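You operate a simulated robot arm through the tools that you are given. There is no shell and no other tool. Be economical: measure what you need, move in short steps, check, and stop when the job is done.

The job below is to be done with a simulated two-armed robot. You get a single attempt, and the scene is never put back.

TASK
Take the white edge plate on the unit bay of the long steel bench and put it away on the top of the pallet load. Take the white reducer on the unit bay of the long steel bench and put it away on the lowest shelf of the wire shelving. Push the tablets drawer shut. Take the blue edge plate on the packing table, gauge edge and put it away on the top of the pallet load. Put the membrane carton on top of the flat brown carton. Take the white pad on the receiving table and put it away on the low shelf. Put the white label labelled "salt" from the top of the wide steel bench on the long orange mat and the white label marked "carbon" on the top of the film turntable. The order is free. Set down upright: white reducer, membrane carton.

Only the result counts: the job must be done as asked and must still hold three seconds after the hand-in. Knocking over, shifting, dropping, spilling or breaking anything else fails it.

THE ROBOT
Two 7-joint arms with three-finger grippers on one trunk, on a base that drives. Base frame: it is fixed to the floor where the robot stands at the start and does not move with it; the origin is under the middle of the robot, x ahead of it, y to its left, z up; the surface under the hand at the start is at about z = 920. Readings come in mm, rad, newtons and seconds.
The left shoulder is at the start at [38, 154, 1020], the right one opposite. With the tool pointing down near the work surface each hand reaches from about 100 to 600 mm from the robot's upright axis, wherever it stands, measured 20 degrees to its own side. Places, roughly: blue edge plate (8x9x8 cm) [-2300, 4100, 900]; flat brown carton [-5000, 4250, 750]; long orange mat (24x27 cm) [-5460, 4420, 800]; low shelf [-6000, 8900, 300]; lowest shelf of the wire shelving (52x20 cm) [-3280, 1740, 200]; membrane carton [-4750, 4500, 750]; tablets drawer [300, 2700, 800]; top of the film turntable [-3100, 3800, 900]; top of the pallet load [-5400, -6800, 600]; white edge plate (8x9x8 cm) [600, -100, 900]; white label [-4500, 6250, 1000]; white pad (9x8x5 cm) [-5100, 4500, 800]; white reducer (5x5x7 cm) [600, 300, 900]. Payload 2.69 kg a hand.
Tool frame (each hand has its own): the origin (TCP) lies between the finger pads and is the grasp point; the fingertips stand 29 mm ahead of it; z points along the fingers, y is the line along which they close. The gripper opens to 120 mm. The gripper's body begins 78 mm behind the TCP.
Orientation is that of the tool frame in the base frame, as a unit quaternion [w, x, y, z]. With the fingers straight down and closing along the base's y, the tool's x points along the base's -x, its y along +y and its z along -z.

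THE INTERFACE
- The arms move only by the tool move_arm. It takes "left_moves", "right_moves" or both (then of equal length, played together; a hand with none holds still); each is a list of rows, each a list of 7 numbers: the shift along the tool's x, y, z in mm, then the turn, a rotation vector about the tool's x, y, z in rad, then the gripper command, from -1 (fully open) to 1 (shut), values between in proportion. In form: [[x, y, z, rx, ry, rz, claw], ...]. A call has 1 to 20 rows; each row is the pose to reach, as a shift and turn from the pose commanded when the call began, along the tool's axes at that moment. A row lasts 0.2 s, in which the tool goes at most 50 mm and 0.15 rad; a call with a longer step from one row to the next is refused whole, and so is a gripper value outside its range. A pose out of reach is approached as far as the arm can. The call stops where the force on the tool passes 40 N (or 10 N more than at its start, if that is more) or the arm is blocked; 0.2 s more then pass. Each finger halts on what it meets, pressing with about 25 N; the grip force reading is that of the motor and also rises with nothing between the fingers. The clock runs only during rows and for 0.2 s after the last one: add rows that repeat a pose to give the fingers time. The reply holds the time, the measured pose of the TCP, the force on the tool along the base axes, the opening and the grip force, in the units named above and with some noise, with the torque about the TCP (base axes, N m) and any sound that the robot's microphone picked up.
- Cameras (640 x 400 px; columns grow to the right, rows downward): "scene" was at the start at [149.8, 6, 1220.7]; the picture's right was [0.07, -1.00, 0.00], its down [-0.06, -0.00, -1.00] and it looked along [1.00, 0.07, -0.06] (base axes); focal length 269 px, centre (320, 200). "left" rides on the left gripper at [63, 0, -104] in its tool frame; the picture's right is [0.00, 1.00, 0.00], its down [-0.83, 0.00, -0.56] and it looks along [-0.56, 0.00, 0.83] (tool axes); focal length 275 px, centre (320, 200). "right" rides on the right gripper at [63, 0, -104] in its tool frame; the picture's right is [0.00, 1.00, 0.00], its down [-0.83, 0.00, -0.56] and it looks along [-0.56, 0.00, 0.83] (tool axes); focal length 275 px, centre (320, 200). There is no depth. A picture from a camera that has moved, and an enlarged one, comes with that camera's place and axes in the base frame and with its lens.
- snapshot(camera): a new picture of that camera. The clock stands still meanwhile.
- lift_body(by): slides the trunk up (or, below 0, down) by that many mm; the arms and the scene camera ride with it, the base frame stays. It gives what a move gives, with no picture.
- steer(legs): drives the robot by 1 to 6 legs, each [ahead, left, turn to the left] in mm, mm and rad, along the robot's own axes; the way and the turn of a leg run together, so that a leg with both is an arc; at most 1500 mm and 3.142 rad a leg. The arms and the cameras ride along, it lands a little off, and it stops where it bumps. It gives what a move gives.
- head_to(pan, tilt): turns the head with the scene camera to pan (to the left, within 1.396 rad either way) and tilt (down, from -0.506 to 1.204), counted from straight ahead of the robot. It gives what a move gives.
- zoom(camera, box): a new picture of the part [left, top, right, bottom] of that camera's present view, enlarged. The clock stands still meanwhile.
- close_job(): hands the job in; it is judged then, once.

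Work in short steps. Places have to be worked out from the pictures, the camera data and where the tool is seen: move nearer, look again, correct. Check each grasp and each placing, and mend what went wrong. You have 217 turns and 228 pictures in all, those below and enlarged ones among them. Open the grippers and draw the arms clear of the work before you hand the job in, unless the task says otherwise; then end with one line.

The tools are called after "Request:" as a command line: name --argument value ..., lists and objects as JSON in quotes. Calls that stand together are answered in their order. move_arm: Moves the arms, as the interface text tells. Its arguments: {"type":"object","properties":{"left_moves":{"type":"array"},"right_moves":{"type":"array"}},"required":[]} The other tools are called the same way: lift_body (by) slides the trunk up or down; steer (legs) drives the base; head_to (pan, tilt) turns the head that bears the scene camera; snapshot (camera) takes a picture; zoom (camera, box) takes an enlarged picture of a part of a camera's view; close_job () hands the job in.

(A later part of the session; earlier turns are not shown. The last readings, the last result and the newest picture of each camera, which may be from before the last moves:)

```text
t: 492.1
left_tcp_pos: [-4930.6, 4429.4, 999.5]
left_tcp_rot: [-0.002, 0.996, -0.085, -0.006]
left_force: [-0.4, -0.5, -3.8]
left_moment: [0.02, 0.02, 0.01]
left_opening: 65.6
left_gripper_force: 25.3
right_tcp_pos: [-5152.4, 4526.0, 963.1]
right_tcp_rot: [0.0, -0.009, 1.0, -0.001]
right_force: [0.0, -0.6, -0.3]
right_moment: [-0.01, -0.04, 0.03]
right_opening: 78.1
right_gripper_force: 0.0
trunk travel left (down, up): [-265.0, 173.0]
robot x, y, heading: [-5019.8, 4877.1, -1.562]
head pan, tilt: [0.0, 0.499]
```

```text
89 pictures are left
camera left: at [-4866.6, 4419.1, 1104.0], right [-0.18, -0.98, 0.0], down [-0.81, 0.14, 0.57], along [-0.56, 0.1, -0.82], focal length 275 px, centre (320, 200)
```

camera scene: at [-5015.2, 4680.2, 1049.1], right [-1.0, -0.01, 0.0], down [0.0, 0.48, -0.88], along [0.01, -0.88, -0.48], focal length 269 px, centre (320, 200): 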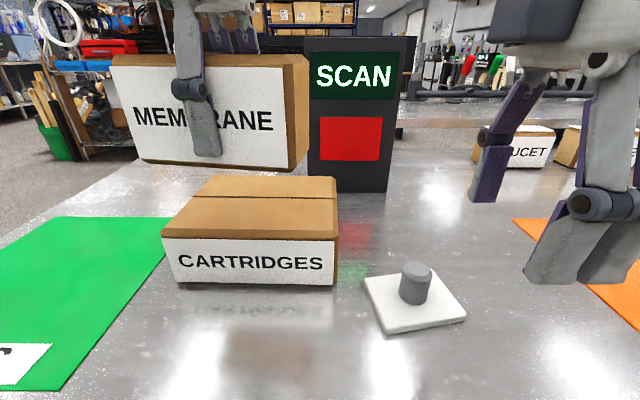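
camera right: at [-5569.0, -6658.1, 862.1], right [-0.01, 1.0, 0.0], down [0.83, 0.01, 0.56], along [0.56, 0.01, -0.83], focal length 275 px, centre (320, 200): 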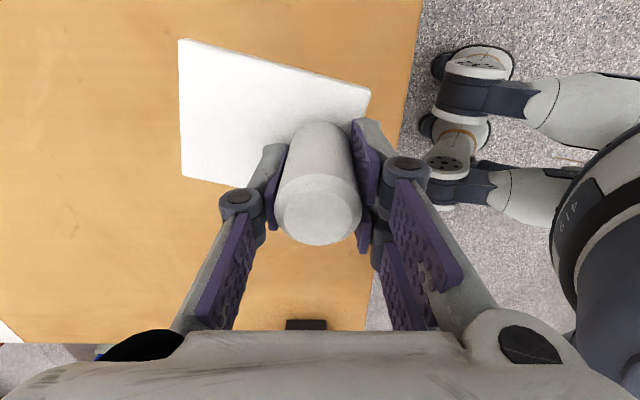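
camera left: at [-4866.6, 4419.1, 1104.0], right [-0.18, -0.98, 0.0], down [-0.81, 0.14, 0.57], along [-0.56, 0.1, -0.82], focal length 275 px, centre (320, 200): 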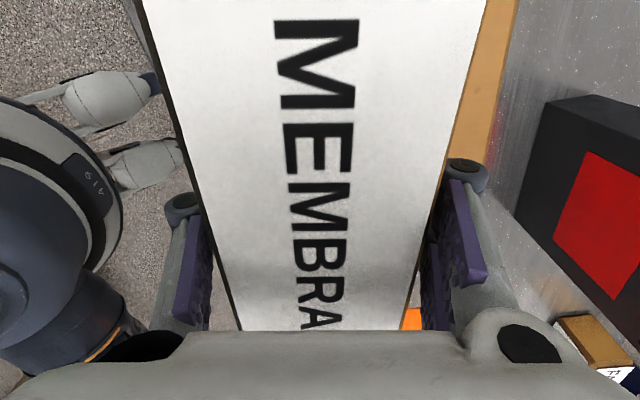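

Target TCP ≈[-4934,4354]. I move over, square the yaw, and lower to just above the flat carton.

Request:
move_arm --left_moves '[[2, 15, 0, 0, 0, -0.03, 1], [4, 30, 0, 0, 0, -0.07, 1], [6, 45, 0, 0, 0, -0.1, 1], [8, 60, 0, 0, 0, -0.14, 1], [10, 74, 5, 0, 0, -0.17, 1], [10, 74, 20, 0, 0, -0.17, 1], [10, 74, 38, 0, 0, -0.17, 1], [10, 74, 56, 0, 0, -0.17, 1], [10, 74, 72, 0, 0, -0.17, 1]]'

Request:
snapshot --camera "scene"

```text
t: 494.1
left_tcp_pos: [-4935.1, 4356.8, 926.9]
left_tcp_rot: [-0.002, 1.0, 0.0, -0.007]
left_force: [-1.3, 0.3, -3.5]
left_moment: [0.01, 0.02, -0.02]
left_opening: 65.5
left_gripper_force: 25.1
left hand out of reach, approached as far as the arm can: row 4, 5, 6
right_tcp_pos: [-5151.7, 4524.5, 963.7]
right_tcp_rot: [0.0, -0.01, 1.0, 0.0]
right_force: [-0.2, -0.5, 0.5]
right_moment: [0.0, -0.01, 0.01]
right_opening: 77.9
right_gripper_force: 0.0
trunk travel left (down, up): [-265.0, 173.0]
robot x, y, heading: [-5021.7, 4872.2, -1.557]
head pan, tilt: [0.0, 0.499]
```

```text
88 pictures are left
camera scene: at [-5014.9, 4680.1, 1049.1], right [-1.0, -0.01, 0.0], down [0.0, 0.48, -0.88], along [0.01, -0.88, -0.48], focal length 269 px, centre (320, 200)
```

scene: 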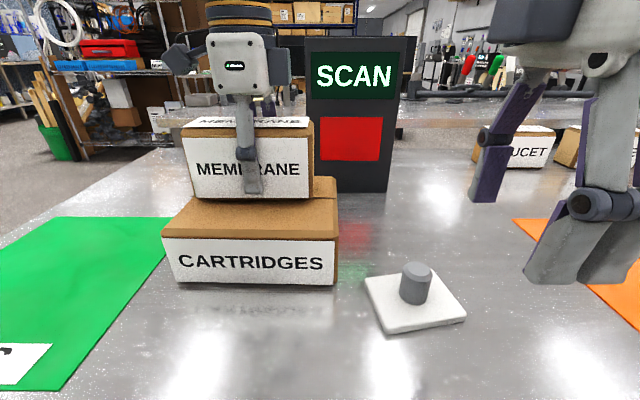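

Well centred; about 20 mm to go. I lower in small steps until contact.

Request:
move_arm --left_moves '[[0, 0, 6, 0, 0, 0, 1], [0, 0, 11, 0, 0, 0, 1], [0, 0, 14, 0, 0, 0, 1], [0, 0, 17, 0, 0, 0, 1]]'

```text
t: 494.9
left_tcp_pos: [-4935.0, 4358.3, 918.5]
left_tcp_rot: [0.003, 1.0, 0.0, -0.008]
left_force: [-1.2, 4.9, 14.2]
left_moment: [0.79, -0.83, 0.15]
left_opening: 65.8
left_gripper_force: 25.4
right_tcp_pos: [-5152.5, 4526.7, 962.8]
right_tcp_rot: [0.001, -0.009, 1.0, -0.001]
right_force: [0.8, -0.5, 0.4]
right_moment: [0.02, -0.03, 0.0]
right_opening: 78.2
right_gripper_force: 0.0
trunk travel left (down, up): [-265.0, 173.0]
robot x, y, heading: [-5019.2, 4873.2, -1.564]
head pan, tilt: [0.0, 0.499]
stopped in row 3 (left hand): the force on the tool passed its limit at 43 N (the readings are from after the stop); the commanded pose is now the measured one
```

Contact. I check and release gently.

Request:
move_arm --left_moves '[[0, 0, 0, 0, 0, 0, 0.4], [0, 0, 0, 0, 0, 0, 0], [0, 0, 0, 0, 0, 0, -0.5], [0, 0, 0, 0, 0, 0, -0.7], [0, 0, -15, 0, 0, 0, -0.7], [0, 0, -45, 0, 0, 0, -0.7], [0, 0, -80, 0, 0, 0, -0.7], [0, -20, -110, 0, 0, 0, -0.7]]'

Request:
snapshot --camera "scene"

```text
t: 496.7
left_tcp_pos: [-4932.5, 4372.1, 1003.0]
left_tcp_rot: [0.004, 1.0, -0.001, -0.008]
left_force: [0.3, -0.2, -0.1]
left_moment: [-0.01, 0.04, -0.02]
left_opening: 101.8
left_gripper_force: 0.0
left hand out of reach, approached as far as the arm can: row 7, 8
right_tcp_pos: [-5151.4, 4526.2, 963.4]
right_tcp_rot: [0.0, -0.009, 1.0, -0.001]
right_force: [0.5, -0.2, -0.6]
right_moment: [0.02, -0.01, 0.01]
right_opening: 78.0
right_gripper_force: 0.0
trunk travel left (down, up): [-265.0, 173.0]
robot x, y, heading: [-5016.1, 4872.5, -1.568]
head pan, tilt: [0.0, 0.499]
```

```text
87 pictures are left
camera scene: at [-5014.8, 4680.4, 1049.2], right [-1.0, -0.01, 0.0], down [0.0, 0.48, -0.88], along [0.01, -0.88, -0.48], focal length 269 px, centre (320, 200)
```

scene: 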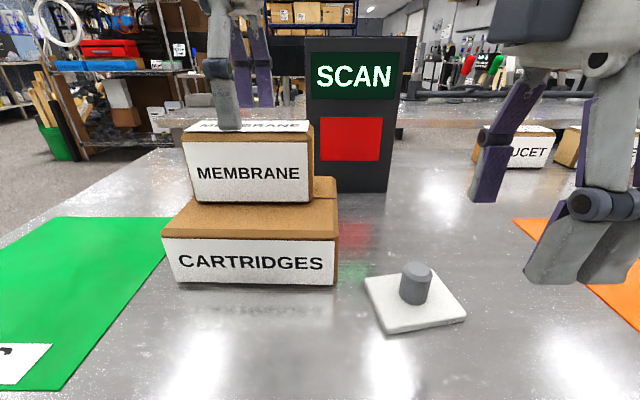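

The membrane carton sits upright on the CARTRIDGES carton. I raise the trunk 70 mm, back off 200 mm, and turn the right hand for a 45° grasp of the pad's peg (useful for the low shelf).

Request:
lift_body --by 70

Request:
steer --legs '[[-200, 0, 0]]'

Request:
move_arm --right_moves '[[0, 0, 0, 0, 0, 0.145, -0.2], [0, 0, 0, 0, 0, 0.29, -0.2], [0, 0, 0, 0, 0, 0.435, -0.2], [0, 0, 0, 0, 0, 0.58, -0.2], [0, 0, 0, 0, 0, 0.725, -0.2], [0, 0, 0, 0, 0, 0.87, -0.2], [0, 0, 0, 0, 0, 1.015, -0.2], [0, 0, 0, 0, 0, 1.16, -0.2], [0, 0, 0, 0, 0, 1.305, -0.2], [0, 0, 0, 0, 0, 1.45, -0.2], [0, 0, 0, 0, 0, 1.571, -0.2]]'

Request:
move_arm --right_moves '[[0, 0, 0, 0, -0.145, 0, -0.2], [0, 0, 0, 0, -0.29, 0, -0.2], [0, 0, 0, 0, -0.435, 0, -0.2], [0, 0, 0, 0, -0.58, 0, -0.2], [0, 0, 0, 0, -0.725, 0, -0.2], [0, 0, 0, 0, -0.785, 0, -0.2]]'

Request:
snapshot --camera "right"

```text
t: 497.8
left_tcp_pos: [-4933.6, 4394.6, 1112.5]
left_tcp_rot: [0.05, 0.999, -0.001, -0.007]
left_force: [0.8, 0.3, 0.1]
left_moment: [0.04, -0.05, -0.01]
left_opening: 102.0
left_gripper_force: 0.1
right_tcp_pos: [-5151.4, 4525.0, 1032.2]
right_tcp_rot: [0.0, -0.008, 1.0, 0.0]
right_force: [0.0, -0.1, -0.4]
right_moment: [0.02, 0.01, -0.02]
right_opening: 78.2
right_gripper_force: 0.0
trunk travel left (down, up): [-335.0, 103.0]
robot x, y, heading: [-5021.8, 4872.2, -1.56]
head pan, tilt: [0.0, 0.499]
```

```text
t: 499.4
left_tcp_pos: [-4934.0, 4592.2, 1112.5]
left_tcp_rot: [0.051, 0.999, -0.001, -0.008]
left_force: [0.2, -0.3, -0.1]
left_moment: [-0.06, -0.01, 0.0]
left_opening: 101.8
left_gripper_force: 0.1
right_tcp_pos: [-5154.6, 4722.3, 1032.5]
right_tcp_rot: [0.0, -0.008, 1.0, -0.001]
right_force: [-0.3, 1.0, 0.2]
right_moment: [-0.03, -0.03, 0.0]
right_opening: 78.0
right_gripper_force: 0.1
trunk travel left (down, up): [-335.0, 103.0]
robot x, y, heading: [-5018.0, 5068.1, -1.558]
head pan, tilt: [0.0, 0.499]
```

```text
t: 501.8
left_tcp_pos: [-4934.6, 4591.2, 1112.1]
left_tcp_rot: [0.05, 0.999, -0.001, -0.007]
left_force: [0.0, -0.6, -0.1]
left_moment: [-0.01, -0.03, 0.0]
left_opening: 101.9
left_gripper_force: 0.0
right_tcp_pos: [-5154.6, 4721.3, 1031.8]
right_tcp_rot: [0.001, 0.702, 0.712, 0.0]
right_force: [-0.8, -0.8, 0.1]
right_moment: [0.0, 0.01, 0.0]
right_opening: 71.8
right_gripper_force: 0.1
trunk travel left (down, up): [-335.0, 103.0]
robot x, y, heading: [-5020.8, 5069.9, -1.562]
head pan, tilt: [0.0, 0.499]
```

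```text
t: 503.1
left_tcp_pos: [-4934.8, 4590.4, 1113.3]
left_tcp_rot: [0.051, 0.999, -0.001, -0.008]
left_force: [-0.2, 0.4, 0.1]
left_moment: [-0.03, 0.01, 0.03]
left_opening: 101.9
left_gripper_force: 0.0
right_tcp_pos: [-5152.7, 4720.7, 1033.0]
right_tcp_rot: [0.273, 0.648, 0.658, -0.27]
right_force: [0.6, 0.5, -0.4]
right_moment: [0.02, 0.01, 0.0]
right_opening: 71.9
right_gripper_force: 0.0
trunk travel left (down, up): [-335.0, 103.0]
robot x, y, heading: [-5020.5, 5070.2, -1.562]
head pan, tilt: [0.0, 0.499]
```

```text
86 pictures are left
camera right: at [-5155.7, 4839.0, 1061.9], right [1.0, 0.02, 0.0], down [0.01, -0.19, 0.98], along [0.02, -0.98, -0.19], focal length 275 px, centre (320, 200)
```

right: 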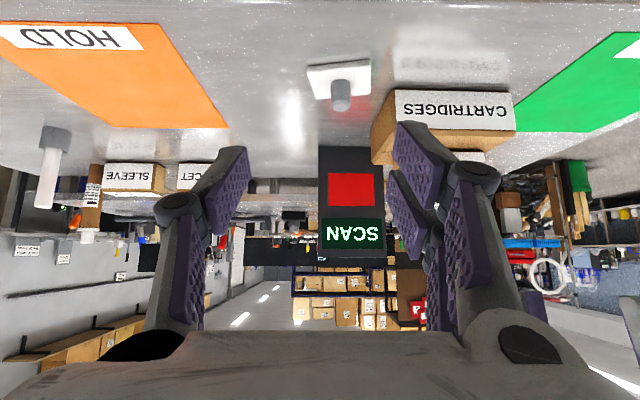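

The pad's peg is at ≈[-5116,4466], top ≈845. I drive 170 mm closer and bring the right hand to a pre-grasp 80 mm behind it.

Request:
steer --legs '[[170, 0, 0]]'

Request:
move_arm --right_moves '[[13, 6, 18, 0, 0, 0, -0.2], [26, 12, 36, 0, 0, 0, -0.2], [39, 19, 55, 0, 0, 0, -0.2], [52, 25, 73, 0, 0, 0, -0.2], [65, 31, 92, 0, 0, 0, -0.2], [79, 37, 110, 0, 0, 0, -0.2], [79, 37, 110, 0, 0, 0, -0.2]]'

Request:
snapshot --camera "right"

Request:
snapshot --camera "scene"

```text
t: 504.6
left_tcp_pos: [-4933.4, 4419.6, 1112.0]
left_tcp_rot: [0.049, 0.999, 0.0, -0.008]
left_force: [0.4, 0.4, 0.0]
left_moment: [0.03, -0.02, 0.0]
left_opening: 101.7
left_gripper_force: 0.0
right_tcp_pos: [-5151.3, 4550.1, 1032.4]
right_tcp_rot: [0.273, 0.648, 0.658, -0.269]
right_force: [-0.3, -0.1, -1.2]
right_moment: [0.0, -0.04, -0.02]
right_opening: 72.1
right_gripper_force: 0.0
trunk travel left (down, up): [-335.0, 103.0]
robot x, y, heading: [-5021.3, 4901.7, -1.563]
head pan, tilt: [0.0, 0.499]
```

```text
t: 506.2
left_tcp_pos: [-4931.7, 4421.8, 1112.8]
left_tcp_rot: [0.05, 0.999, 0.0, -0.007]
left_force: [0.8, 0.4, -0.2]
left_moment: [0.03, -0.02, -0.03]
left_opening: 102.1
left_gripper_force: 0.1
right_tcp_pos: [-5108.2, 4522.0, 903.1]
right_tcp_rot: [0.273, 0.647, 0.659, -0.269]
right_force: [-0.5, -0.5, 0.7]
right_moment: [-0.03, -0.04, 0.01]
right_opening: 72.0
right_gripper_force: 0.0
right hand out of reach, approached as far as the arm can: row 6, 7
trunk travel left (down, up): [-335.0, 103.0]
robot x, y, heading: [-5016.1, 4900.3, -1.561]
head pan, tilt: [0.0, 0.499]
```

```text
85 pictures are left
camera right: at [-5111.5, 4639.5, 931.5], right [1.0, 0.02, 0.0], down [0.01, -0.19, 0.98], along [0.02, -0.98, -0.19], focal length 275 px, centre (320, 200)
```

right: 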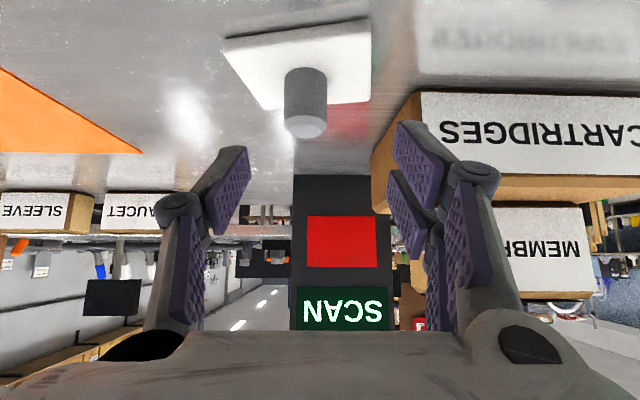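

```text
84 pictures are left
camera scene: at [-5015.6, 4724.6, 1121.1], right [-1.0, -0.01, 0.0], down [0.0, 0.48, -0.88], along [0.01, -0.88, -0.48], focal length 269 px, centre (320, 200)
```

scene: 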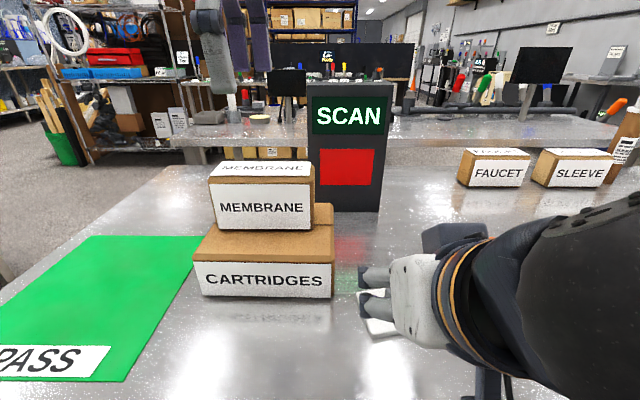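

Aligned; I try advancing onto the peg ([-5117,4472,842]).

Request:
move_arm --right_moves '[[2, -4, 20, 0, 0, 0, -0.2], [4, -9, 40, 0, 0, 0, -0.2], [6, -9, 60, 0, 0, 0, -0.2], [8, -9, 78, 0, 0, 0, -0.2], [8, -9, 78, 0, 0, 0, -0.2]]'

Request:
snapshot --camera "right"

```text
t: 507.4
left_tcp_pos: [-4933.4, 4421.5, 1113.0]
left_tcp_rot: [0.051, 0.999, 0.0, -0.008]
left_force: [0.5, -0.2, 0.3]
left_moment: [-0.02, 0.03, -0.02]
left_opening: 102.1
left_gripper_force: 0.0
right_tcp_pos: [-5117.2, 4471.2, 843.9]
right_tcp_rot: [0.275, 0.647, 0.658, -0.269]
right_force: [0.2, -0.6, 14.2]
right_moment: [-0.03, -0.53, 0.08]
right_opening: 75.1
right_gripper_force: 1.9
trunk travel left (down, up): [-335.0, 103.0]
robot x, y, heading: [-5023.3, 4898.3, -1.566]
head pan, tilt: [0.0, 0.499]
```

```text
83 pictures are left
camera right: at [-5119.8, 4588.3, 872.6], right [1.0, 0.02, 0.0], down [0.01, -0.19, 0.98], along [0.02, -0.98, -0.19], focal length 275 px, centre (320, 200)
```

right: 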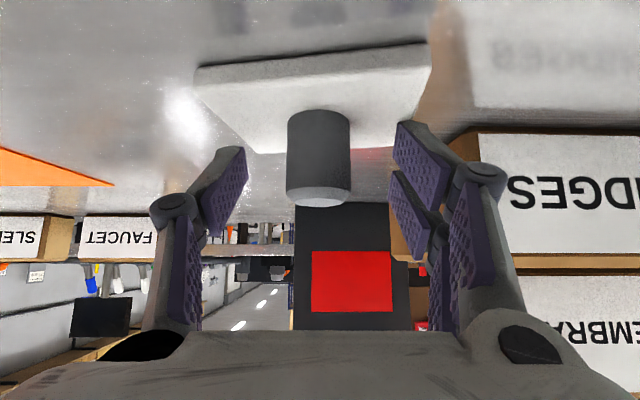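

Fingertips rest on the pad plate; I raise 5 mm, advance 6 mm, close, and lift slowly.

Request:
move_arm --right_moves '[[-8, 0, 1, 0, 0, 0, -0.2], [-8, 0, 1, 0, 0, 0, 0.3], [-8, 0, 1, 0, 0, 0, 1], [-8, 0, 1, 0, 0, 0, 1], [-8, 0, 1, 0, 0, 0, 1], [-10, 0, -1, 0, 0, 0, 1], [-13, 0, -4, 0, 0, 0, 1], [-17, 0, -8, 0, 0, 0, 1], [-21, 0, -12, 0, 0, 0, 1]]'

Request:
snapshot --camera "right"

```text
t: 509.4
left_tcp_pos: [-4932.8, 4421.2, 1112.3]
left_tcp_rot: [0.051, 0.999, 0.0, -0.008]
left_force: [0.1, -0.4, 0.5]
left_moment: [0.0, 0.03, -0.02]
left_opening: 102.0
left_gripper_force: 0.1
right_tcp_pos: [-5116.7, 4466.8, 865.6]
right_tcp_rot: [0.272, 0.649, 0.658, -0.269]
right_force: [-0.3, 0.0, -0.5]
right_moment: [0.02, 0.01, 0.0]
right_opening: 28.0
right_gripper_force: 25.1
trunk travel left (down, up): [-335.0, 103.0]
robot x, y, heading: [-5019.1, 4893.6, -1.565]
head pan, tilt: [0.0, 0.499]
```

```text
82 pictures are left
camera right: at [-5120.0, 4584.4, 894.4], right [1.0, 0.02, 0.0], down [0.01, -0.19, 0.98], along [0.02, -0.98, -0.19], focal length 275 px, centre (320, 200)
```

right: 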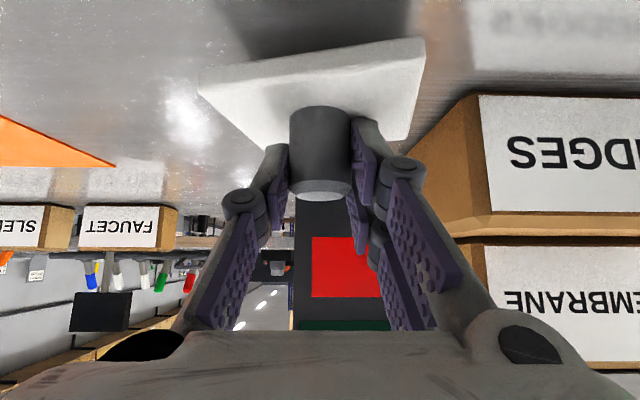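

Pad held by its peg. I lift it clear, draw in and back off, checking the hold.

Request:
move_arm --right_moves '[[-10, 0, -10, 0, 0, 0, 1], [-21, 0, -21, 0, 0, 0, 1], [-32, 0, -32, 0, 0, 0, 1], [-43, 0, -43, 0, 0, 0, 1], [-54, 0, -54, 0, 0, 0, 1], [-65, 0, -65, 0, 0, 0, 1], [-76, 0, -76, 0, 0, 0, 1], [-87, 0, -87, 0, 0, 0, 1], [-80, 0, -100, 0, 0, 0, 1], [-72, 0, -110, 0, 0, 0, 1]]'

Request:
steer --legs '[[-300, 0, 0]]'

Request:
snapshot --camera "right"

Request:
snapshot --camera "scene"

```text
t: 511.6
left_tcp_pos: [-4932.6, 4421.6, 1112.2]
left_tcp_rot: [0.051, 0.999, 0.0, -0.008]
left_force: [0.7, -1.1, 0.3]
left_moment: [-0.01, -0.01, 0.0]
left_opening: 102.0
left_gripper_force: 0.1
right_tcp_pos: [-5118.4, 4493.6, 993.7]
right_tcp_rot: [0.273, 0.647, 0.659, -0.269]
right_force: [-0.3, -0.7, -0.6]
right_moment: [0.0, 0.03, -0.01]
right_opening: 28.1
right_gripper_force: 24.9
trunk travel left (down, up): [-335.0, 103.0]
robot x, y, heading: [-5018.9, 4898.5, -1.566]
head pan, tilt: [0.0, 0.499]
```

```text
t: 513.7
left_tcp_pos: [-4935.3, 4721.7, 1113.7]
left_tcp_rot: [0.051, 0.999, -0.001, -0.008]
left_force: [0.5, 0.3, -0.4]
left_moment: [-0.02, 0.0, 0.03]
left_opening: 102.1
left_gripper_force: 0.0
right_tcp_pos: [-5119.9, 4793.9, 992.8]
right_tcp_rot: [0.273, 0.647, 0.658, -0.269]
right_force: [1.2, 0.3, -0.9]
right_moment: [0.04, 0.0, 0.02]
right_opening: 28.0
right_gripper_force: 25.2
trunk travel left (down, up): [-335.0, 103.0]
robot x, y, heading: [-5020.3, 5198.6, -1.561]
head pan, tilt: [0.0, 0.499]
```

```text
81 pictures are left
camera right: at [-5122.9, 4911.4, 1022.8], right [1.0, 0.02, 0.0], down [0.01, -0.19, 0.98], along [0.02, -0.98, -0.19], focal length 275 px, centre (320, 200)
```

right: 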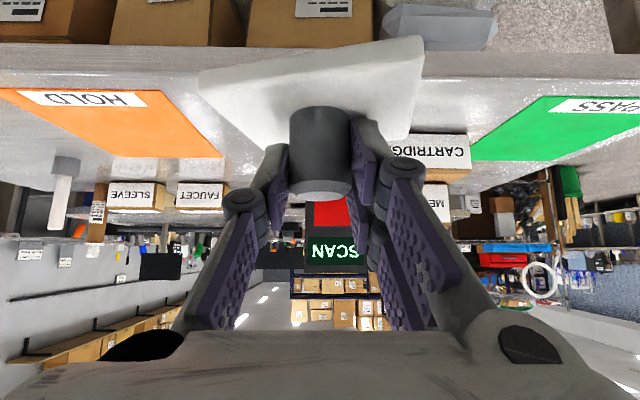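

```text
80 pictures are left
camera scene: at [-5018.2, 5025.4, 1121.1], right [-1.0, -0.01, 0.0], down [0.0, 0.48, -0.88], along [0.01, -0.88, -0.48], focal length 269 px, centre (320, 200)
```

scene: 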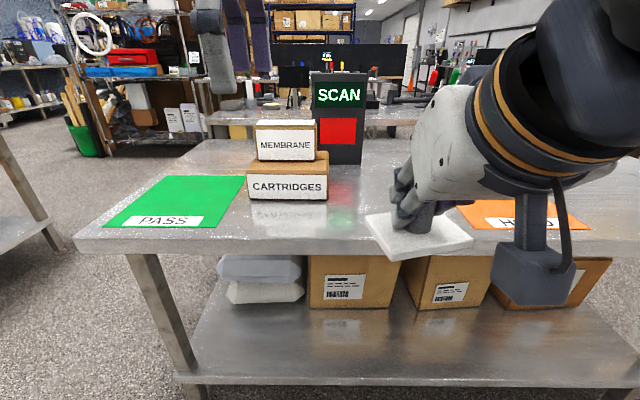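

Hold is good. I turn to face north to see the wide steel bench and the way to the low shelf.

Request:
steer --legs '[[0, 0, -1.57], [0, 0, -1.57]]'

Request:
head_to --pan 0 --tilt 0.25

Request:
snapshot --camera "scene"

```text
t: 521.7
left_tcp_pos: [-5112.0, 5675.1, 1113.2]
left_tcp_rot: [0.007, -0.003, 0.999, 0.05]
left_force: [-1.2, -0.3, 0.4]
left_moment: [0.0, 0.02, 0.03]
left_opening: 102.1
left_gripper_force: 0.1
right_tcp_pos: [-4926.9, 5604.8, 993.3]
right_tcp_rot: [-0.267, 0.662, -0.644, -0.275]
right_force: [0.8, 0.0, -0.7]
right_moment: [-0.03, 0.01, 0.01]
right_opening: 28.1
right_gripper_force: 25.2
trunk travel left (down, up): [-335.0, 103.0]
robot x, y, heading: [-5024.1, 5197.0, 1.593]
head pan, tilt: [0.0, 0.499]
```

```text
t: 522.5
left_tcp_pos: [-5113.4, 5676.4, 1113.1]
left_tcp_rot: [0.008, -0.004, 0.999, 0.05]
left_force: [0.0, -0.2, 0.5]
left_moment: [-0.01, 0.0, -0.01]
left_opening: 101.9
left_gripper_force: 0.1
right_tcp_pos: [-4927.4, 5606.0, 993.0]
right_tcp_rot: [-0.268, 0.662, -0.644, -0.274]
right_force: [1.9, 0.4, -0.5]
right_moment: [0.03, -0.01, 0.02]
right_opening: 28.2
right_gripper_force: 25.1
trunk travel left (down, up): [-335.0, 103.0]
robot x, y, heading: [-5019.4, 5200.1, 1.585]
head pan, tilt: [0.0, 0.25]
```

```text
79 pictures are left
camera scene: at [-5023.0, 5374.9, 1144.1], right [1.0, 0.02, 0.0], down [0.0, -0.25, -0.97], along [-0.02, 0.97, -0.25], focal length 269 px, centre (320, 200)
```

scene: 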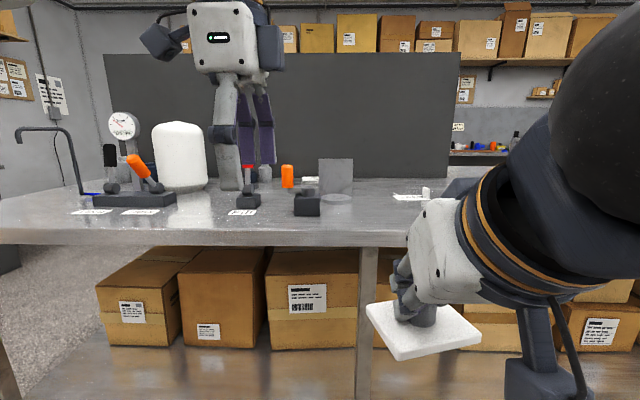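

The bench is ahead (edge y≈5905); its west end is near x≈-5900. I slide left to x≈-6700 and look north.

Request:
steer --legs '[[-50, 1200, 0], [0, 450, 0]]'

Request:
head_to --pan -0.2 --tilt 0.3

Request:
snapshot --camera "scene"

```text
t: 535.5
left_tcp_pos: [-6757.0, 5608.8, 1112.3]
left_tcp_rot: [0.009, 0.002, 0.999, 0.049]
left_force: [-0.2, 0.5, -0.2]
left_moment: [-0.01, -0.03, 0.0]
left_opening: 101.8
left_gripper_force: 0.0
right_tcp_pos: [-6572.4, 5534.1, 993.5]
right_tcp_rot: [-0.269, 0.658, -0.649, -0.273]
right_force: [-0.2, 0.9, -0.2]
right_moment: [-0.02, -0.01, -0.04]
right_opening: 28.3
right_gripper_force: 24.9
trunk travel left (down, up): [-335.0, 103.0]
robot x, y, heading: [-6671.1, 5127.2, 1.574]
head pan, tilt: [0.0, 0.25]
```

```text
t: 536.2
left_tcp_pos: [-6755.9, 5607.0, 1111.8]
left_tcp_rot: [0.008, 0.002, 0.999, 0.049]
left_force: [-0.4, 0.6, 0.1]
left_moment: [-0.02, -0.03, -0.02]
left_opening: 101.9
left_gripper_force: 0.0
right_tcp_pos: [-6570.6, 5535.4, 993.4]
right_tcp_rot: [-0.27, 0.657, -0.649, -0.273]
right_force: [-0.3, 0.3, 0.4]
right_moment: [-0.03, 0.0, -0.01]
right_opening: 28.2
right_gripper_force: 24.9
trunk travel left (down, up): [-335.0, 103.0]
robot x, y, heading: [-6672.0, 5129.8, 1.578]
head pan, tilt: [-0.201, 0.3]
```

```text
78 pictures are left
camera scene: at [-6651.9, 5303.6, 1139.4], right [0.98, -0.19, 0.0], down [-0.06, -0.29, -0.96], along [0.18, 0.94, -0.3], focal length 269 px, centre (320, 200)
```

scene: 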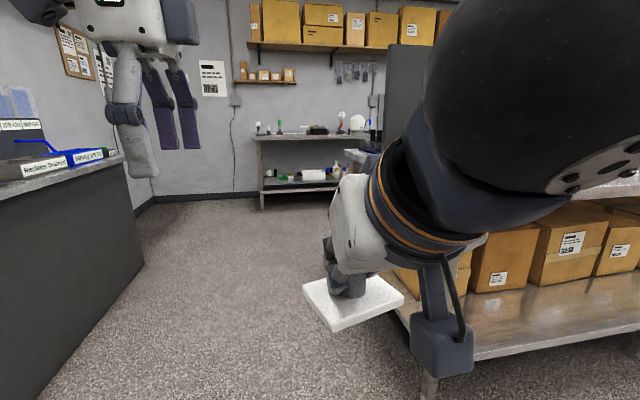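

The low shelf is under the far bench (front ≈ y 8650). I drive there: north 2.75 m, then right 600 mm.

Request:
steer --legs '[[1400, 0, 0], [1250, 0, 0], [0, -600, 0]]'

Request:
head_to --pan 0.1 --tilt 0.5

Request:
snapshot --camera "scene"

```text
t: 554.0
left_tcp_pos: [-6179.1, 8293.5, 1112.1]
left_tcp_rot: [0.008, -0.004, 0.999, 0.05]
left_force: [0.1, -0.7, 0.6]
left_moment: [0.01, 0.01, 0.03]
left_opening: 101.9
left_gripper_force: 0.1
right_tcp_pos: [-5993.4, 8225.0, 994.3]
right_tcp_rot: [-0.268, 0.661, -0.645, -0.275]
right_force: [-0.1, -0.6, -1.7]
right_moment: [0.0, 0.05, 0.01]
right_opening: 28.2
right_gripper_force: 24.8
trunk travel left (down, up): [-335.0, 103.0]
robot x, y, heading: [-6089.9, 7818.4, 1.588]
head pan, tilt: [-0.201, 0.3]
```

```text
t: 554.8
left_tcp_pos: [-6178.3, 8294.9, 1112.9]
left_tcp_rot: [0.007, -0.004, 0.999, 0.05]
left_force: [-0.4, 0.0, -0.5]
left_moment: [-0.01, 0.03, -0.01]
left_opening: 102.0
left_gripper_force: 0.1
right_tcp_pos: [-5992.9, 8224.2, 993.8]
right_tcp_rot: [-0.267, 0.662, -0.644, -0.275]
right_force: [0.4, 0.0, -0.2]
right_moment: [0.01, -0.02, 0.01]
right_opening: 27.9
right_gripper_force: 24.4
trunk travel left (down, up): [-335.0, 103.0]
robot x, y, heading: [-6090.9, 7815.3, 1.591]
head pan, tilt: [0.099, 0.499]
```

```text
77 pictures are left
camera scene: at [-6098.6, 7990.9, 1121.1], right [0.99, 0.12, 0.0], down [0.06, -0.47, -0.88], along [-0.1, 0.87, -0.48], focal length 269 px, centre (320, 200)
```

scene: 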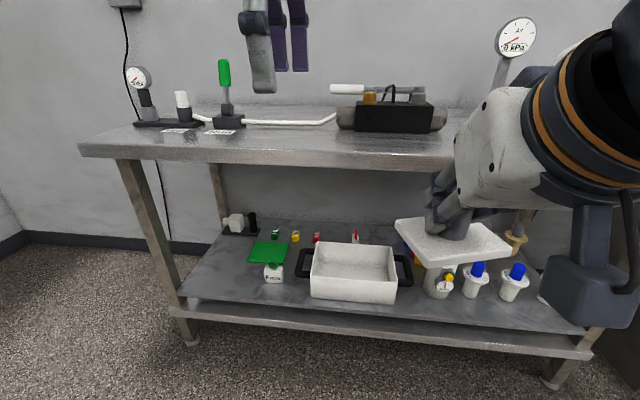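

The low shelf (z≈300, front y≈8610) has free room at its left front, ≈[-6530,8740]. I slide 540 mm left, tuck the left hand outward, and lower the trunk.

Request:
steer --legs '[[0, 540, -0.02]]'

Request:
move_arm --left_moves '[[15, -20, 10, 0, 0, 0, -0.2], [30, -40, 20, 0, 0, 0, -0.2], [45, -60, 30, 0, 0, 0, -0.2], [60, -80, 40, 0, 0, 0, -0.2], [75, -100, 50, 0, 0, 0, -0.2], [90, -120, 60, 0, 0, 0, -0.2]]'

Request:
lift_body --by -200

Request:
lift_body --by -130

```text
t: 559.4
left_tcp_pos: [-6709.4, 8288.8, 1112.3]
left_tcp_rot: [0.008, 0.002, 0.999, 0.05]
left_force: [-0.2, -0.6, -0.3]
left_moment: [0.0, -0.02, 0.01]
left_opening: 102.2
left_gripper_force: 0.1
right_tcp_pos: [-6525.3, 8215.6, 992.9]
right_tcp_rot: [-0.268, 0.658, -0.648, -0.274]
right_force: [0.4, 0.6, -0.5]
right_moment: [0.0, 0.01, 0.0]
right_opening: 28.1
right_gripper_force: 25.0
trunk travel left (down, up): [-335.0, 103.0]
robot x, y, heading: [-6623.1, 7809.1, 1.581]
head pan, tilt: [0.099, 0.499]
```

```text
t: 560.8
left_tcp_pos: [-6709.6, 8289.2, 1113.7]
left_tcp_rot: [0.008, 0.002, 0.999, 0.049]
left_force: [-0.1, -0.5, 0.4]
left_moment: [0.0, 0.02, -0.01]
left_opening: 72.0
left_gripper_force: 0.1
left hand out of reach, approached as far as the arm can: row 1, 2, 3, 4, 5, 6
right_tcp_pos: [-6524.9, 8216.7, 994.0]
right_tcp_rot: [-0.269, 0.658, -0.648, -0.274]
right_force: [1.1, 0.3, -0.6]
right_moment: [-0.01, 0.0, 0.0]
right_opening: 28.1
right_gripper_force: 25.4
trunk travel left (down, up): [-335.0, 103.0]
robot x, y, heading: [-6622.7, 7809.5, 1.578]
head pan, tilt: [0.099, 0.499]
```

```text
t: 563.0
left_tcp_pos: [-6711.2, 8352.2, 805.2]
left_tcp_rot: [0.009, 0.001, 0.997, -0.071]
left_force: [-0.2, -0.2, -0.4]
left_moment: [0.0, 0.03, 0.0]
left_opening: 72.1
left_gripper_force: 0.0
right_tcp_pos: [-6524.5, 8215.9, 793.3]
right_tcp_rot: [-0.27, 0.657, -0.648, -0.275]
right_force: [1.4, -0.3, -0.5]
right_moment: [0.04, 0.03, 0.0]
right_opening: 28.2
right_gripper_force: 24.6
trunk travel left (down, up): [-135.0, 303.0]
robot x, y, heading: [-6621.1, 7809.7, 1.576]
head pan, tilt: [0.099, 0.499]
```

```text
t: 564.6
left_tcp_pos: [-6710.8, 8389.4, 631.5]
left_tcp_rot: [0.009, 0.0, 0.992, -0.124]
left_force: [-0.6, -0.7, 0.9]
left_moment: [0.04, -0.01, -0.05]
left_opening: 72.2
left_gripper_force: 0.1
right_tcp_pos: [-6523.8, 8216.3, 663.9]
right_tcp_rot: [-0.268, 0.659, -0.647, -0.274]
right_force: [-0.8, -0.2, 0.3]
right_moment: [0.02, 0.02, 0.0]
right_opening: 27.9
right_gripper_force: 24.8
trunk travel left (down, up): [-5.0, 433.0]
robot x, y, heading: [-6621.8, 7806.8, 1.577]
head pan, tilt: [0.099, 0.499]
```

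The left arm seems stuck at a joint limit. I try unwinding its wrist (yaw back −1.57) while drawing it in.

Request:
move_arm --left_moves '[[0, -10, -5, 0, 0, -0.14, -0.2], [0, -20, -10, 0, 0, -0.28, -0.2], [0, -30, -15, 0, 0, -0.42, -0.2], [0, -40, -20, 0, 0, -0.56, -0.2], [0, -50, -25, 0, 0, -0.7, -0.2], [0, -60, -30, 0, 0, -0.84, -0.2], [0, -70, -35, 0, 0, -0.98, -0.2], [0, -80, -40, 0, 0, -1.12, -0.2], [0, -90, -45, 0, 0, -1.26, -0.2], [0, -100, -50, 0, 0, -1.4, -0.2], [0, -110, -55, 0, 0, -1.54, -0.2]]'

Request:
snapshot --camera "scene"

```text
t: 567.0
left_tcp_pos: [-6705.3, 8285.8, 672.5]
left_tcp_rot: [-0.077, -0.692, 0.711, -0.095]
left_force: [-0.4, -0.1, 0.0]
left_moment: [0.02, 0.02, -0.01]
left_opening: 72.1
left_gripper_force: 0.0
left hand out of reach, approached as far as the arm can: row 3, 4, 5, 6, 7, 8, 9, 10, 11
right_tcp_pos: [-6525.5, 8217.0, 663.2]
right_tcp_rot: [-0.269, 0.658, -0.648, -0.274]
right_force: [-0.1, 0.4, -1.0]
right_moment: [-0.01, -0.03, -0.01]
right_opening: 28.4
right_gripper_force: 25.3
trunk travel left (down, up): [-5.0, 433.0]
robot x, y, heading: [-6627.5, 7811.5, 1.576]
head pan, tilt: [0.099, 0.499]
```

```text
76 pictures are left
camera scene: at [-6633.5, 8084.6, 777.9], right [0.99, 0.11, 0.0], down [0.05, -0.48, -0.88], along [-0.09, 0.87, -0.48], focal length 269 px, centre (320, 200)
```

scene: 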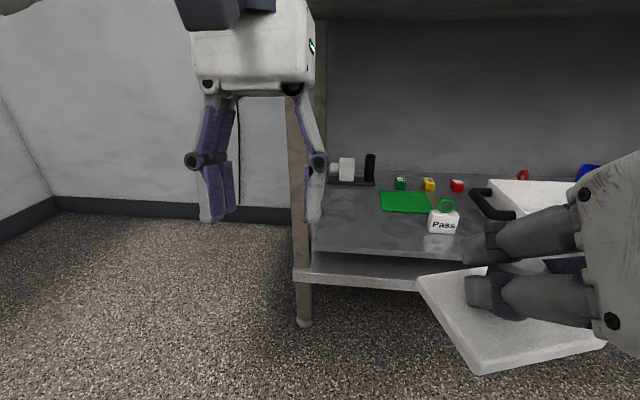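

The left hand is free again. I draw it back and outward (clear of the bench leg) while lowering the right hand to z≈420.

Request:
move_arm --left_moves '[[16, 8, 0, 0, 0, 0, -0.2], [32, 16, 0, 0, 0, 0, -0.2], [48, 24, 0, 0, 0, 0, -0.2], [64, 32, 0, 0, 0, 0, -0.2], [80, 40, 0, 0, 0, 0, -0.2], [96, 48, 0, 0, 0, 0, -0.2], [112, 56, 0, 0, 0, 0, -0.2], [128, 64, 0, 0, 0, 0, -0.2], [140, 70, 0, 0, 0, 0, -0.2], [140, 70, 0, 0, 0, 0, -0.2]]' --right_moves '[[15, 0, 19, 0, 0, 0, 1], [31, 0, 38, 0, 0, 0, 1], [46, 0, 57, 0, 0, 0, 1], [62, 0, 76, 0, 0, 0, 1], [77, 0, 95, 0, 0, 0, 1], [92, 0, 114, 0, 0, 0, 1], [108, 0, 133, 0, 0, 0, 1], [123, 0, 152, 0, 0, 0, 1], [139, 0, 171, 0, 0, 0, 1], [154, 0, 190, 0, 0, 0, 1]]'

Request:
snapshot --camera "right"

```text
t: 569.2
left_tcp_pos: [-6772.1, 8146.6, 686.3]
left_tcp_rot: [-0.08, -0.691, 0.712, -0.096]
left_force: [-0.8, 0.2, 0.3]
left_moment: [0.0, -0.01, -0.02]
left_opening: 72.2
left_gripper_force: 0.1
left hand out of reach, approached as far as the arm can: row 3, 4, 5, 6, 7, 8, 9, 10
right_tcp_pos: [-6547.5, 8266.0, 411.9]
right_tcp_rot: [-0.269, 0.658, -0.648, -0.273]
right_force: [0.2, 0.9, -0.1]
right_moment: [-0.03, 0.0, 0.01]
right_opening: 28.0
right_gripper_force: 25.1
right hand out of reach, approached as far as the arm can: row 2, 3, 4, 5, 6, 7, 8, 9, 10
trunk travel left (down, up): [-5.0, 433.0]
robot x, y, heading: [-6623.9, 7809.5, 1.578]
head pan, tilt: [0.099, 0.499]
```

```text
75 pictures are left
camera right: at [-6545.8, 8146.6, 441.3], right [-1.0, -0.02, 0.0], down [-0.01, 0.19, 0.98], along [-0.02, 0.98, -0.19], focal length 275 px, centre (320, 200)
```

right: 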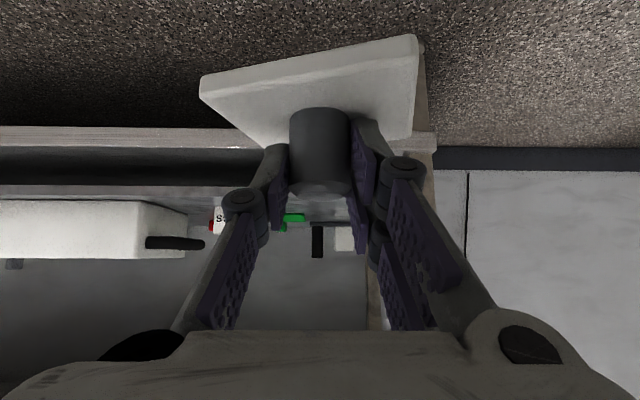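

Shelf surface re-measured at z≈345, front y≈8600. I raise the pad 35 mm, then drive 380 mm ahead.

Request:
move_arm --right_moves '[[-12, 0, -12, 0, 0, 0, 1], [-25, 0, -25, 0, 0, 0, 1]]'

Request:
steer --legs '[[380, 0, 0]]'

Request:
snapshot --camera "right"

Request:
snapshot --camera "scene"

```text
t: 569.8
left_tcp_pos: [-6772.2, 8148.0, 686.6]
left_tcp_rot: [-0.08, -0.692, 0.711, -0.096]
left_force: [0.2, 0.2, -0.5]
left_moment: [0.01, 0.02, 0.03]
left_opening: 72.0
left_gripper_force: 0.0
right_tcp_pos: [-6552.3, 8273.3, 445.9]
right_tcp_rot: [-0.269, 0.659, -0.647, -0.273]
right_force: [0.3, 0.8, -0.5]
right_moment: [-0.03, -0.03, -0.01]
right_opening: 27.8
right_gripper_force: 24.9
right hand out of reach, approached as far as the arm can: row 1, 2
trunk travel left (down, up): [-5.0, 433.0]
robot x, y, heading: [-6624.3, 7809.2, 1.577]
head pan, tilt: [0.099, 0.499]
```

```text
t: 572.2
left_tcp_pos: [-6777.3, 8513.9, 688.1]
left_tcp_rot: [-0.075, -0.683, 0.723, -0.08]
left_force: [-0.2, 0.7, -0.2]
left_moment: [0.01, 0.03, -0.02]
left_opening: 71.9
left_gripper_force: 0.1
right_tcp_pos: [-6556.6, 8647.2, 449.4]
right_tcp_rot: [-0.271, 0.658, -0.648, -0.274]
right_force: [0.1, 0.0, 0.1]
right_moment: [0.02, 0.02, -0.03]
right_opening: 28.1
right_gripper_force: 24.8
trunk travel left (down, up): [-5.0, 433.0]
robot x, y, heading: [-6624.1, 8190.5, 1.582]
head pan, tilt: [0.099, 0.499]
stopped in leg 1: the robot was blocked; the commanded pose is now the measured one
```

```text
74 pictures are left
camera right: at [-6554.1, 8527.7, 477.6], right [-1.0, -0.02, 0.0], down [-0.01, 0.19, 0.98], along [-0.02, 0.98, -0.19], focal length 275 px, centre (320, 200)
```

right: 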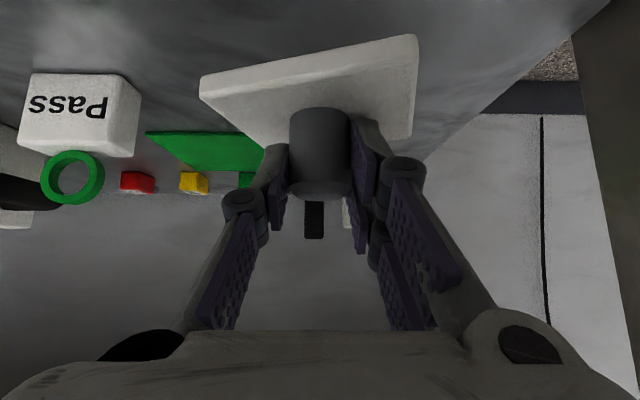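

```text
73 pictures are left
camera scene: at [-6637.3, 8457.8, 779.0], right [0.99, 0.11, 0.0], down [0.05, -0.47, -0.88], along [-0.09, 0.87, -0.48], focal length 269 px, centre (320, 200)
```

scene: 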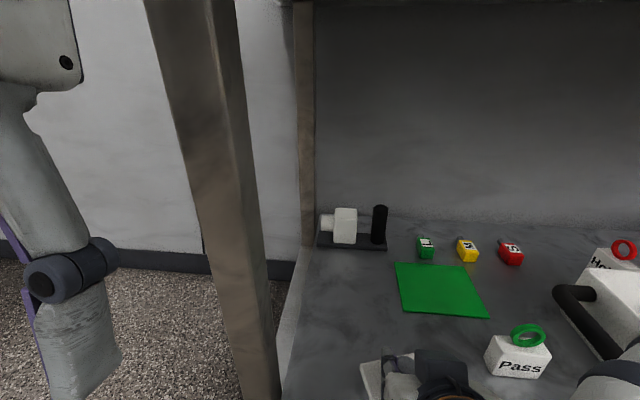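

Nearly in place (the left wrist touched the bench front). I extend the right hand 43 mm and lower toward the shelf.

Request:
move_arm --right_moves '[[-10, 0, 10, 0, 0, 0, 1], [-20, 0, 20, 0, 0, 0, 1], [-30, 0, 30, 0, 0, 0, 1], [-22, 0, 38, 0, 0, 0, 1], [-14, 0, 46, 0, 0, 0, 1], [-6, 0, 54, 0, 0, 0, 1], [-2, 0, 58, 0, 0, 0, 1]]'

Request:
snapshot --camera "right"

```text
t: 573.8
left_tcp_pos: [-6776.4, 8514.1, 688.8]
left_tcp_rot: [-0.075, -0.682, 0.723, -0.082]
left_force: [-0.7, 0.7, 0.9]
left_moment: [-0.01, 0.0, 0.0]
left_opening: 72.0
left_gripper_force: 0.0
right_tcp_pos: [-6556.9, 8690.3, 409.3]
right_tcp_rot: [-0.27, 0.658, -0.647, -0.275]
right_force: [-0.2, 0.4, -1.6]
right_moment: [0.01, -0.01, 0.03]
right_opening: 28.3
right_gripper_force: 24.8
trunk travel left (down, up): [-5.0, 433.0]
robot x, y, heading: [-6626.9, 8186.6, 1.584]
head pan, tilt: [0.099, 0.499]
```

```text
72 pictures are left
camera right: at [-6555.1, 8570.1, 438.2], right [-1.0, -0.02, -0.01], down [-0.01, 0.19, 0.98], along [-0.02, 0.98, -0.19], focal length 275 px, centre (320, 200)
```

right: 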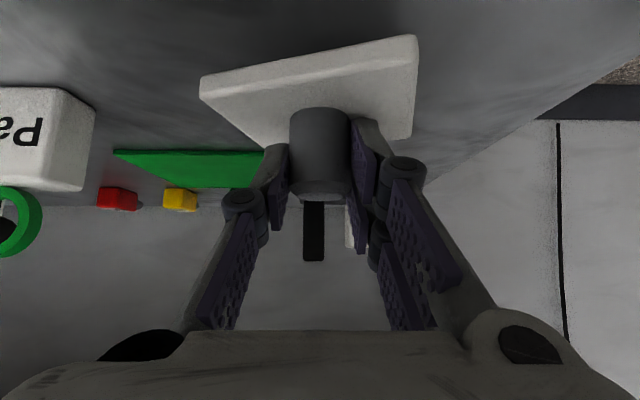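

I lower in 4 mm rows until contact.

Request:
move_arm --right_moves '[[2.8, 0, 2.8, 0, 0, 0, 1], [5.6, 0, 5.6, 0, 0, 0, 1], [8.4, 0, 8.4, 0, 0, 0, 1], [11.2, 0, 11.2, 0, 0, 0, 1], [14, 0, 14, 0, 0, 0, 1], [16.8, 0, 16.8, 0, 0, 0, 1], [19.6, 0, 19.6, 0, 0, 0, 1], [22.4, 0, 22.4, 0, 0, 0, 1]]'

```text
t: 575.5
left_tcp_pos: [-6776.7, 8513.5, 688.7]
left_tcp_rot: [-0.074, -0.682, 0.723, -0.081]
left_force: [0.7, 0.0, -0.2]
left_moment: [0.02, 0.02, 0.02]
left_opening: 71.9
left_gripper_force: 0.0
right_tcp_pos: [-6557.1, 8691.4, 386.6]
right_tcp_rot: [-0.275, 0.655, -0.645, -0.281]
right_force: [0.2, 2.0, 15.6]
right_moment: [-0.22, 0.11, 0.04]
right_opening: 28.2
right_gripper_force: 24.7
trunk travel left (down, up): [-5.0, 433.0]
robot x, y, heading: [-6628.7, 8190.5, 1.583]
head pan, tilt: [0.099, 0.499]
stopped in row 8 (right hand): the force on the tool passed its limit at 45 N (the readings are from after the stop); the commanded pose is now the measured one
```

Contact at z≈387. I release, withdraw along the tool axis, and look.

Request:
move_arm --right_moves '[[0, 0, 0, 0, 0, 0, 0.6], [0, 0, 0, 0, 0, 0, 0.2], [0, 0, 0, 0, 0, 0, -0.2], [0, 0, -15, 0, 0, 0, -0.2], [0, 0, -40, 0, 0, 0, -0.2], [0, 0, -70, 0, 0, 0, -0.2]]'

Request:
snapshot --camera "right"

```text
t: 576.9
left_tcp_pos: [-6776.2, 8514.0, 688.8]
left_tcp_rot: [-0.075, -0.681, 0.724, -0.081]
left_force: [0.5, -0.2, -0.5]
left_moment: [0.01, 0.01, -0.03]
left_opening: 72.1
left_gripper_force: 0.1
right_tcp_pos: [-6558.7, 8641.5, 433.9]
right_tcp_rot: [-0.274, 0.656, -0.646, -0.278]
right_force: [-0.6, 0.6, 0.9]
right_moment: [0.0, 0.0, 0.01]
right_opening: 71.8
right_gripper_force: 0.1
trunk travel left (down, up): [-5.0, 433.0]
robot x, y, heading: [-6625.9, 8186.4, 1.58]
head pan, tilt: [0.099, 0.499]
```

```text
71 pictures are left
camera right: at [-6556.6, 8521.6, 462.1], right [-1.0, -0.02, 0.0], down [-0.01, 0.18, 0.98], along [-0.02, 0.98, -0.18], focal length 275 px, centre (320, 200)
```

right: 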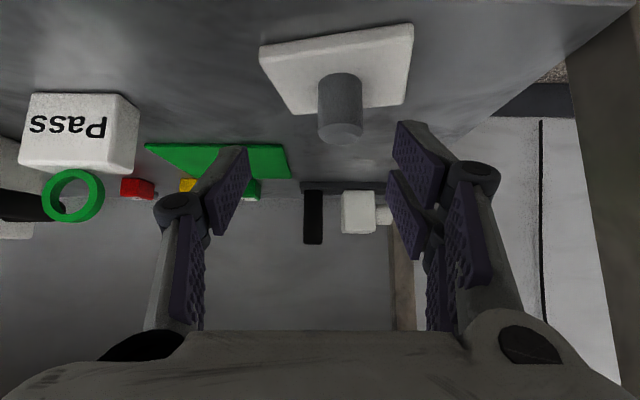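

The pad lies on the low shelf. I back out, raise the trunk, and restore both hands to vertical poses.

Request:
steer --legs '[[-450, 0, 0]]'

Request:
lift_body --by 385

Request:
move_arm --right_moves '[[-14, 0, -16, 0, 0.08, 0, -0.2], [-29, 0, -33, 0, 0.16, 0, -0.2], [-44, 0, -50, 0, 0.24, 0, -0.2], [-59, 0, -67, 0, 0.32, 0, -0.2], [-74, 0, -84, 0, 0.4, 0, -0.2], [-89, 0, -101, 0, 0.48, 0, -0.2], [-104, 0, -118, 0, 0.56, 0, -0.2], [-119, 0, -140, 0, 0.64, 0, -0.2], [-134, 0, -165, 0, 0.72, 0, -0.2], [-145, 0, -190, 0, 0.785, 0, -0.2]]' --left_moves '[[0, 0, 0, 0, -0.05, 0, -0.2], [0, 0, 0, 0, -0.1, 0, -0.2], [0, 0, 0, 0, -0.15, 0, -0.2], [0, 0, 0, 0, -0.2, 0, -0.2], [0, 0, 0, 0, -0.24, 0, -0.2], [0, 0, 0, 0, -0.24, 0, -0.2], [0, 0, 0, 0, -0.24, 0, -0.2], [0, 0, 0, 0, -0.24, 0, -0.2], [0, 0, 0, 0, -0.24, 0, -0.2], [0, 0, 0, 0, -0.24, 0, -0.2]]'

Request:
head_to --pan 0 --tilt 0.4

Request:
snapshot --camera "scene"

```text
t: 579.6
left_tcp_pos: [-6773.3, 8066.2, 686.1]
left_tcp_rot: [-0.079, -0.686, 0.718, -0.085]
left_force: [-0.4, -0.1, 0.0]
left_moment: [-0.01, -0.02, 0.03]
left_opening: 71.8
left_gripper_force: 0.0
right_tcp_pos: [-6557.8, 8194.1, 431.5]
right_tcp_rot: [-0.27, 0.661, -0.643, -0.278]
right_force: [-0.2, 0.0, -0.1]
right_moment: [0.01, 0.02, -0.02]
right_opening: 72.1
right_gripper_force: 0.1
trunk travel left (down, up): [-5.0, 433.0]
robot x, y, heading: [-6619.8, 7738.2, 1.594]
head pan, tilt: [0.099, 0.499]
```

```text
t: 583.3
left_tcp_pos: [-6773.9, 8066.5, 1070.8]
left_tcp_rot: [-0.078, -0.687, 0.718, -0.084]
left_force: [-0.7, -0.4, -1.3]
left_moment: [-0.02, -0.01, 0.0]
left_opening: 72.1
left_gripper_force: 0.1
right_tcp_pos: [-6558.4, 8194.4, 817.1]
right_tcp_rot: [-0.27, 0.661, -0.643, -0.278]
right_force: [1.0, -0.2, -0.1]
right_moment: [0.0, -0.02, 0.0]
right_opening: 71.8
right_gripper_force: 0.0
trunk travel left (down, up): [-390.0, 48.0]
robot x, y, heading: [-6618.6, 7737.7, 1.592]
head pan, tilt: [0.099, 0.499]
```

```text
t: 585.5
left_tcp_pos: [-6774.0, 8065.5, 1070.4]
left_tcp_rot: [0.009, -0.691, 0.723, -0.001]
left_force: [-0.1, 0.6, -0.8]
left_moment: [0.0, 0.0, 0.01]
left_opening: 71.9
left_gripper_force: 0.2
right_tcp_pos: [-6556.2, 8159.8, 1053.6]
right_tcp_rot: [-0.004, 0.717, -0.697, -0.004]
right_force: [-0.2, -0.5, -0.2]
right_moment: [-0.03, 0.01, 0.0]
right_opening: 72.2
right_gripper_force: 0.1
trunk travel left (down, up): [-390.0, 48.0]
robot x, y, heading: [-6621.6, 7737.2, 1.591]
head pan, tilt: [0.099, 0.499]
```

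```text
t: 586.2
left_tcp_pos: [-6772.3, 8065.5, 1071.6]
left_tcp_rot: [0.008, -0.692, 0.722, -0.002]
left_force: [0.2, -0.1, -0.4]
left_moment: [0.01, 0.02, -0.01]
left_opening: 72.1
left_gripper_force: 0.1
right_tcp_pos: [-6555.4, 8159.6, 1052.7]
right_tcp_rot: [-0.005, 0.717, -0.697, -0.005]
right_force: [-0.7, -0.7, -0.8]
right_moment: [0.01, 0.03, -0.01]
right_opening: 72.2
right_gripper_force: 0.1
trunk travel left (down, up): [-390.0, 48.0]
robot x, y, heading: [-6621.3, 7741.1, 1.595]
head pan, tilt: [0.0, 0.4]
```

```text
70 pictures are left
camera scene: at [-6621.6, 7882.5, 1195.0], right [1.0, 0.02, 0.0], down [0.01, -0.39, -0.92], along [-0.02, 0.92, -0.39], focal length 269 px, centre (320, 200)
```

scene: 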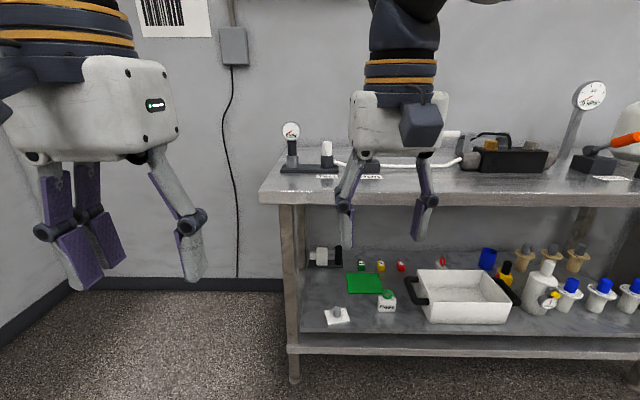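

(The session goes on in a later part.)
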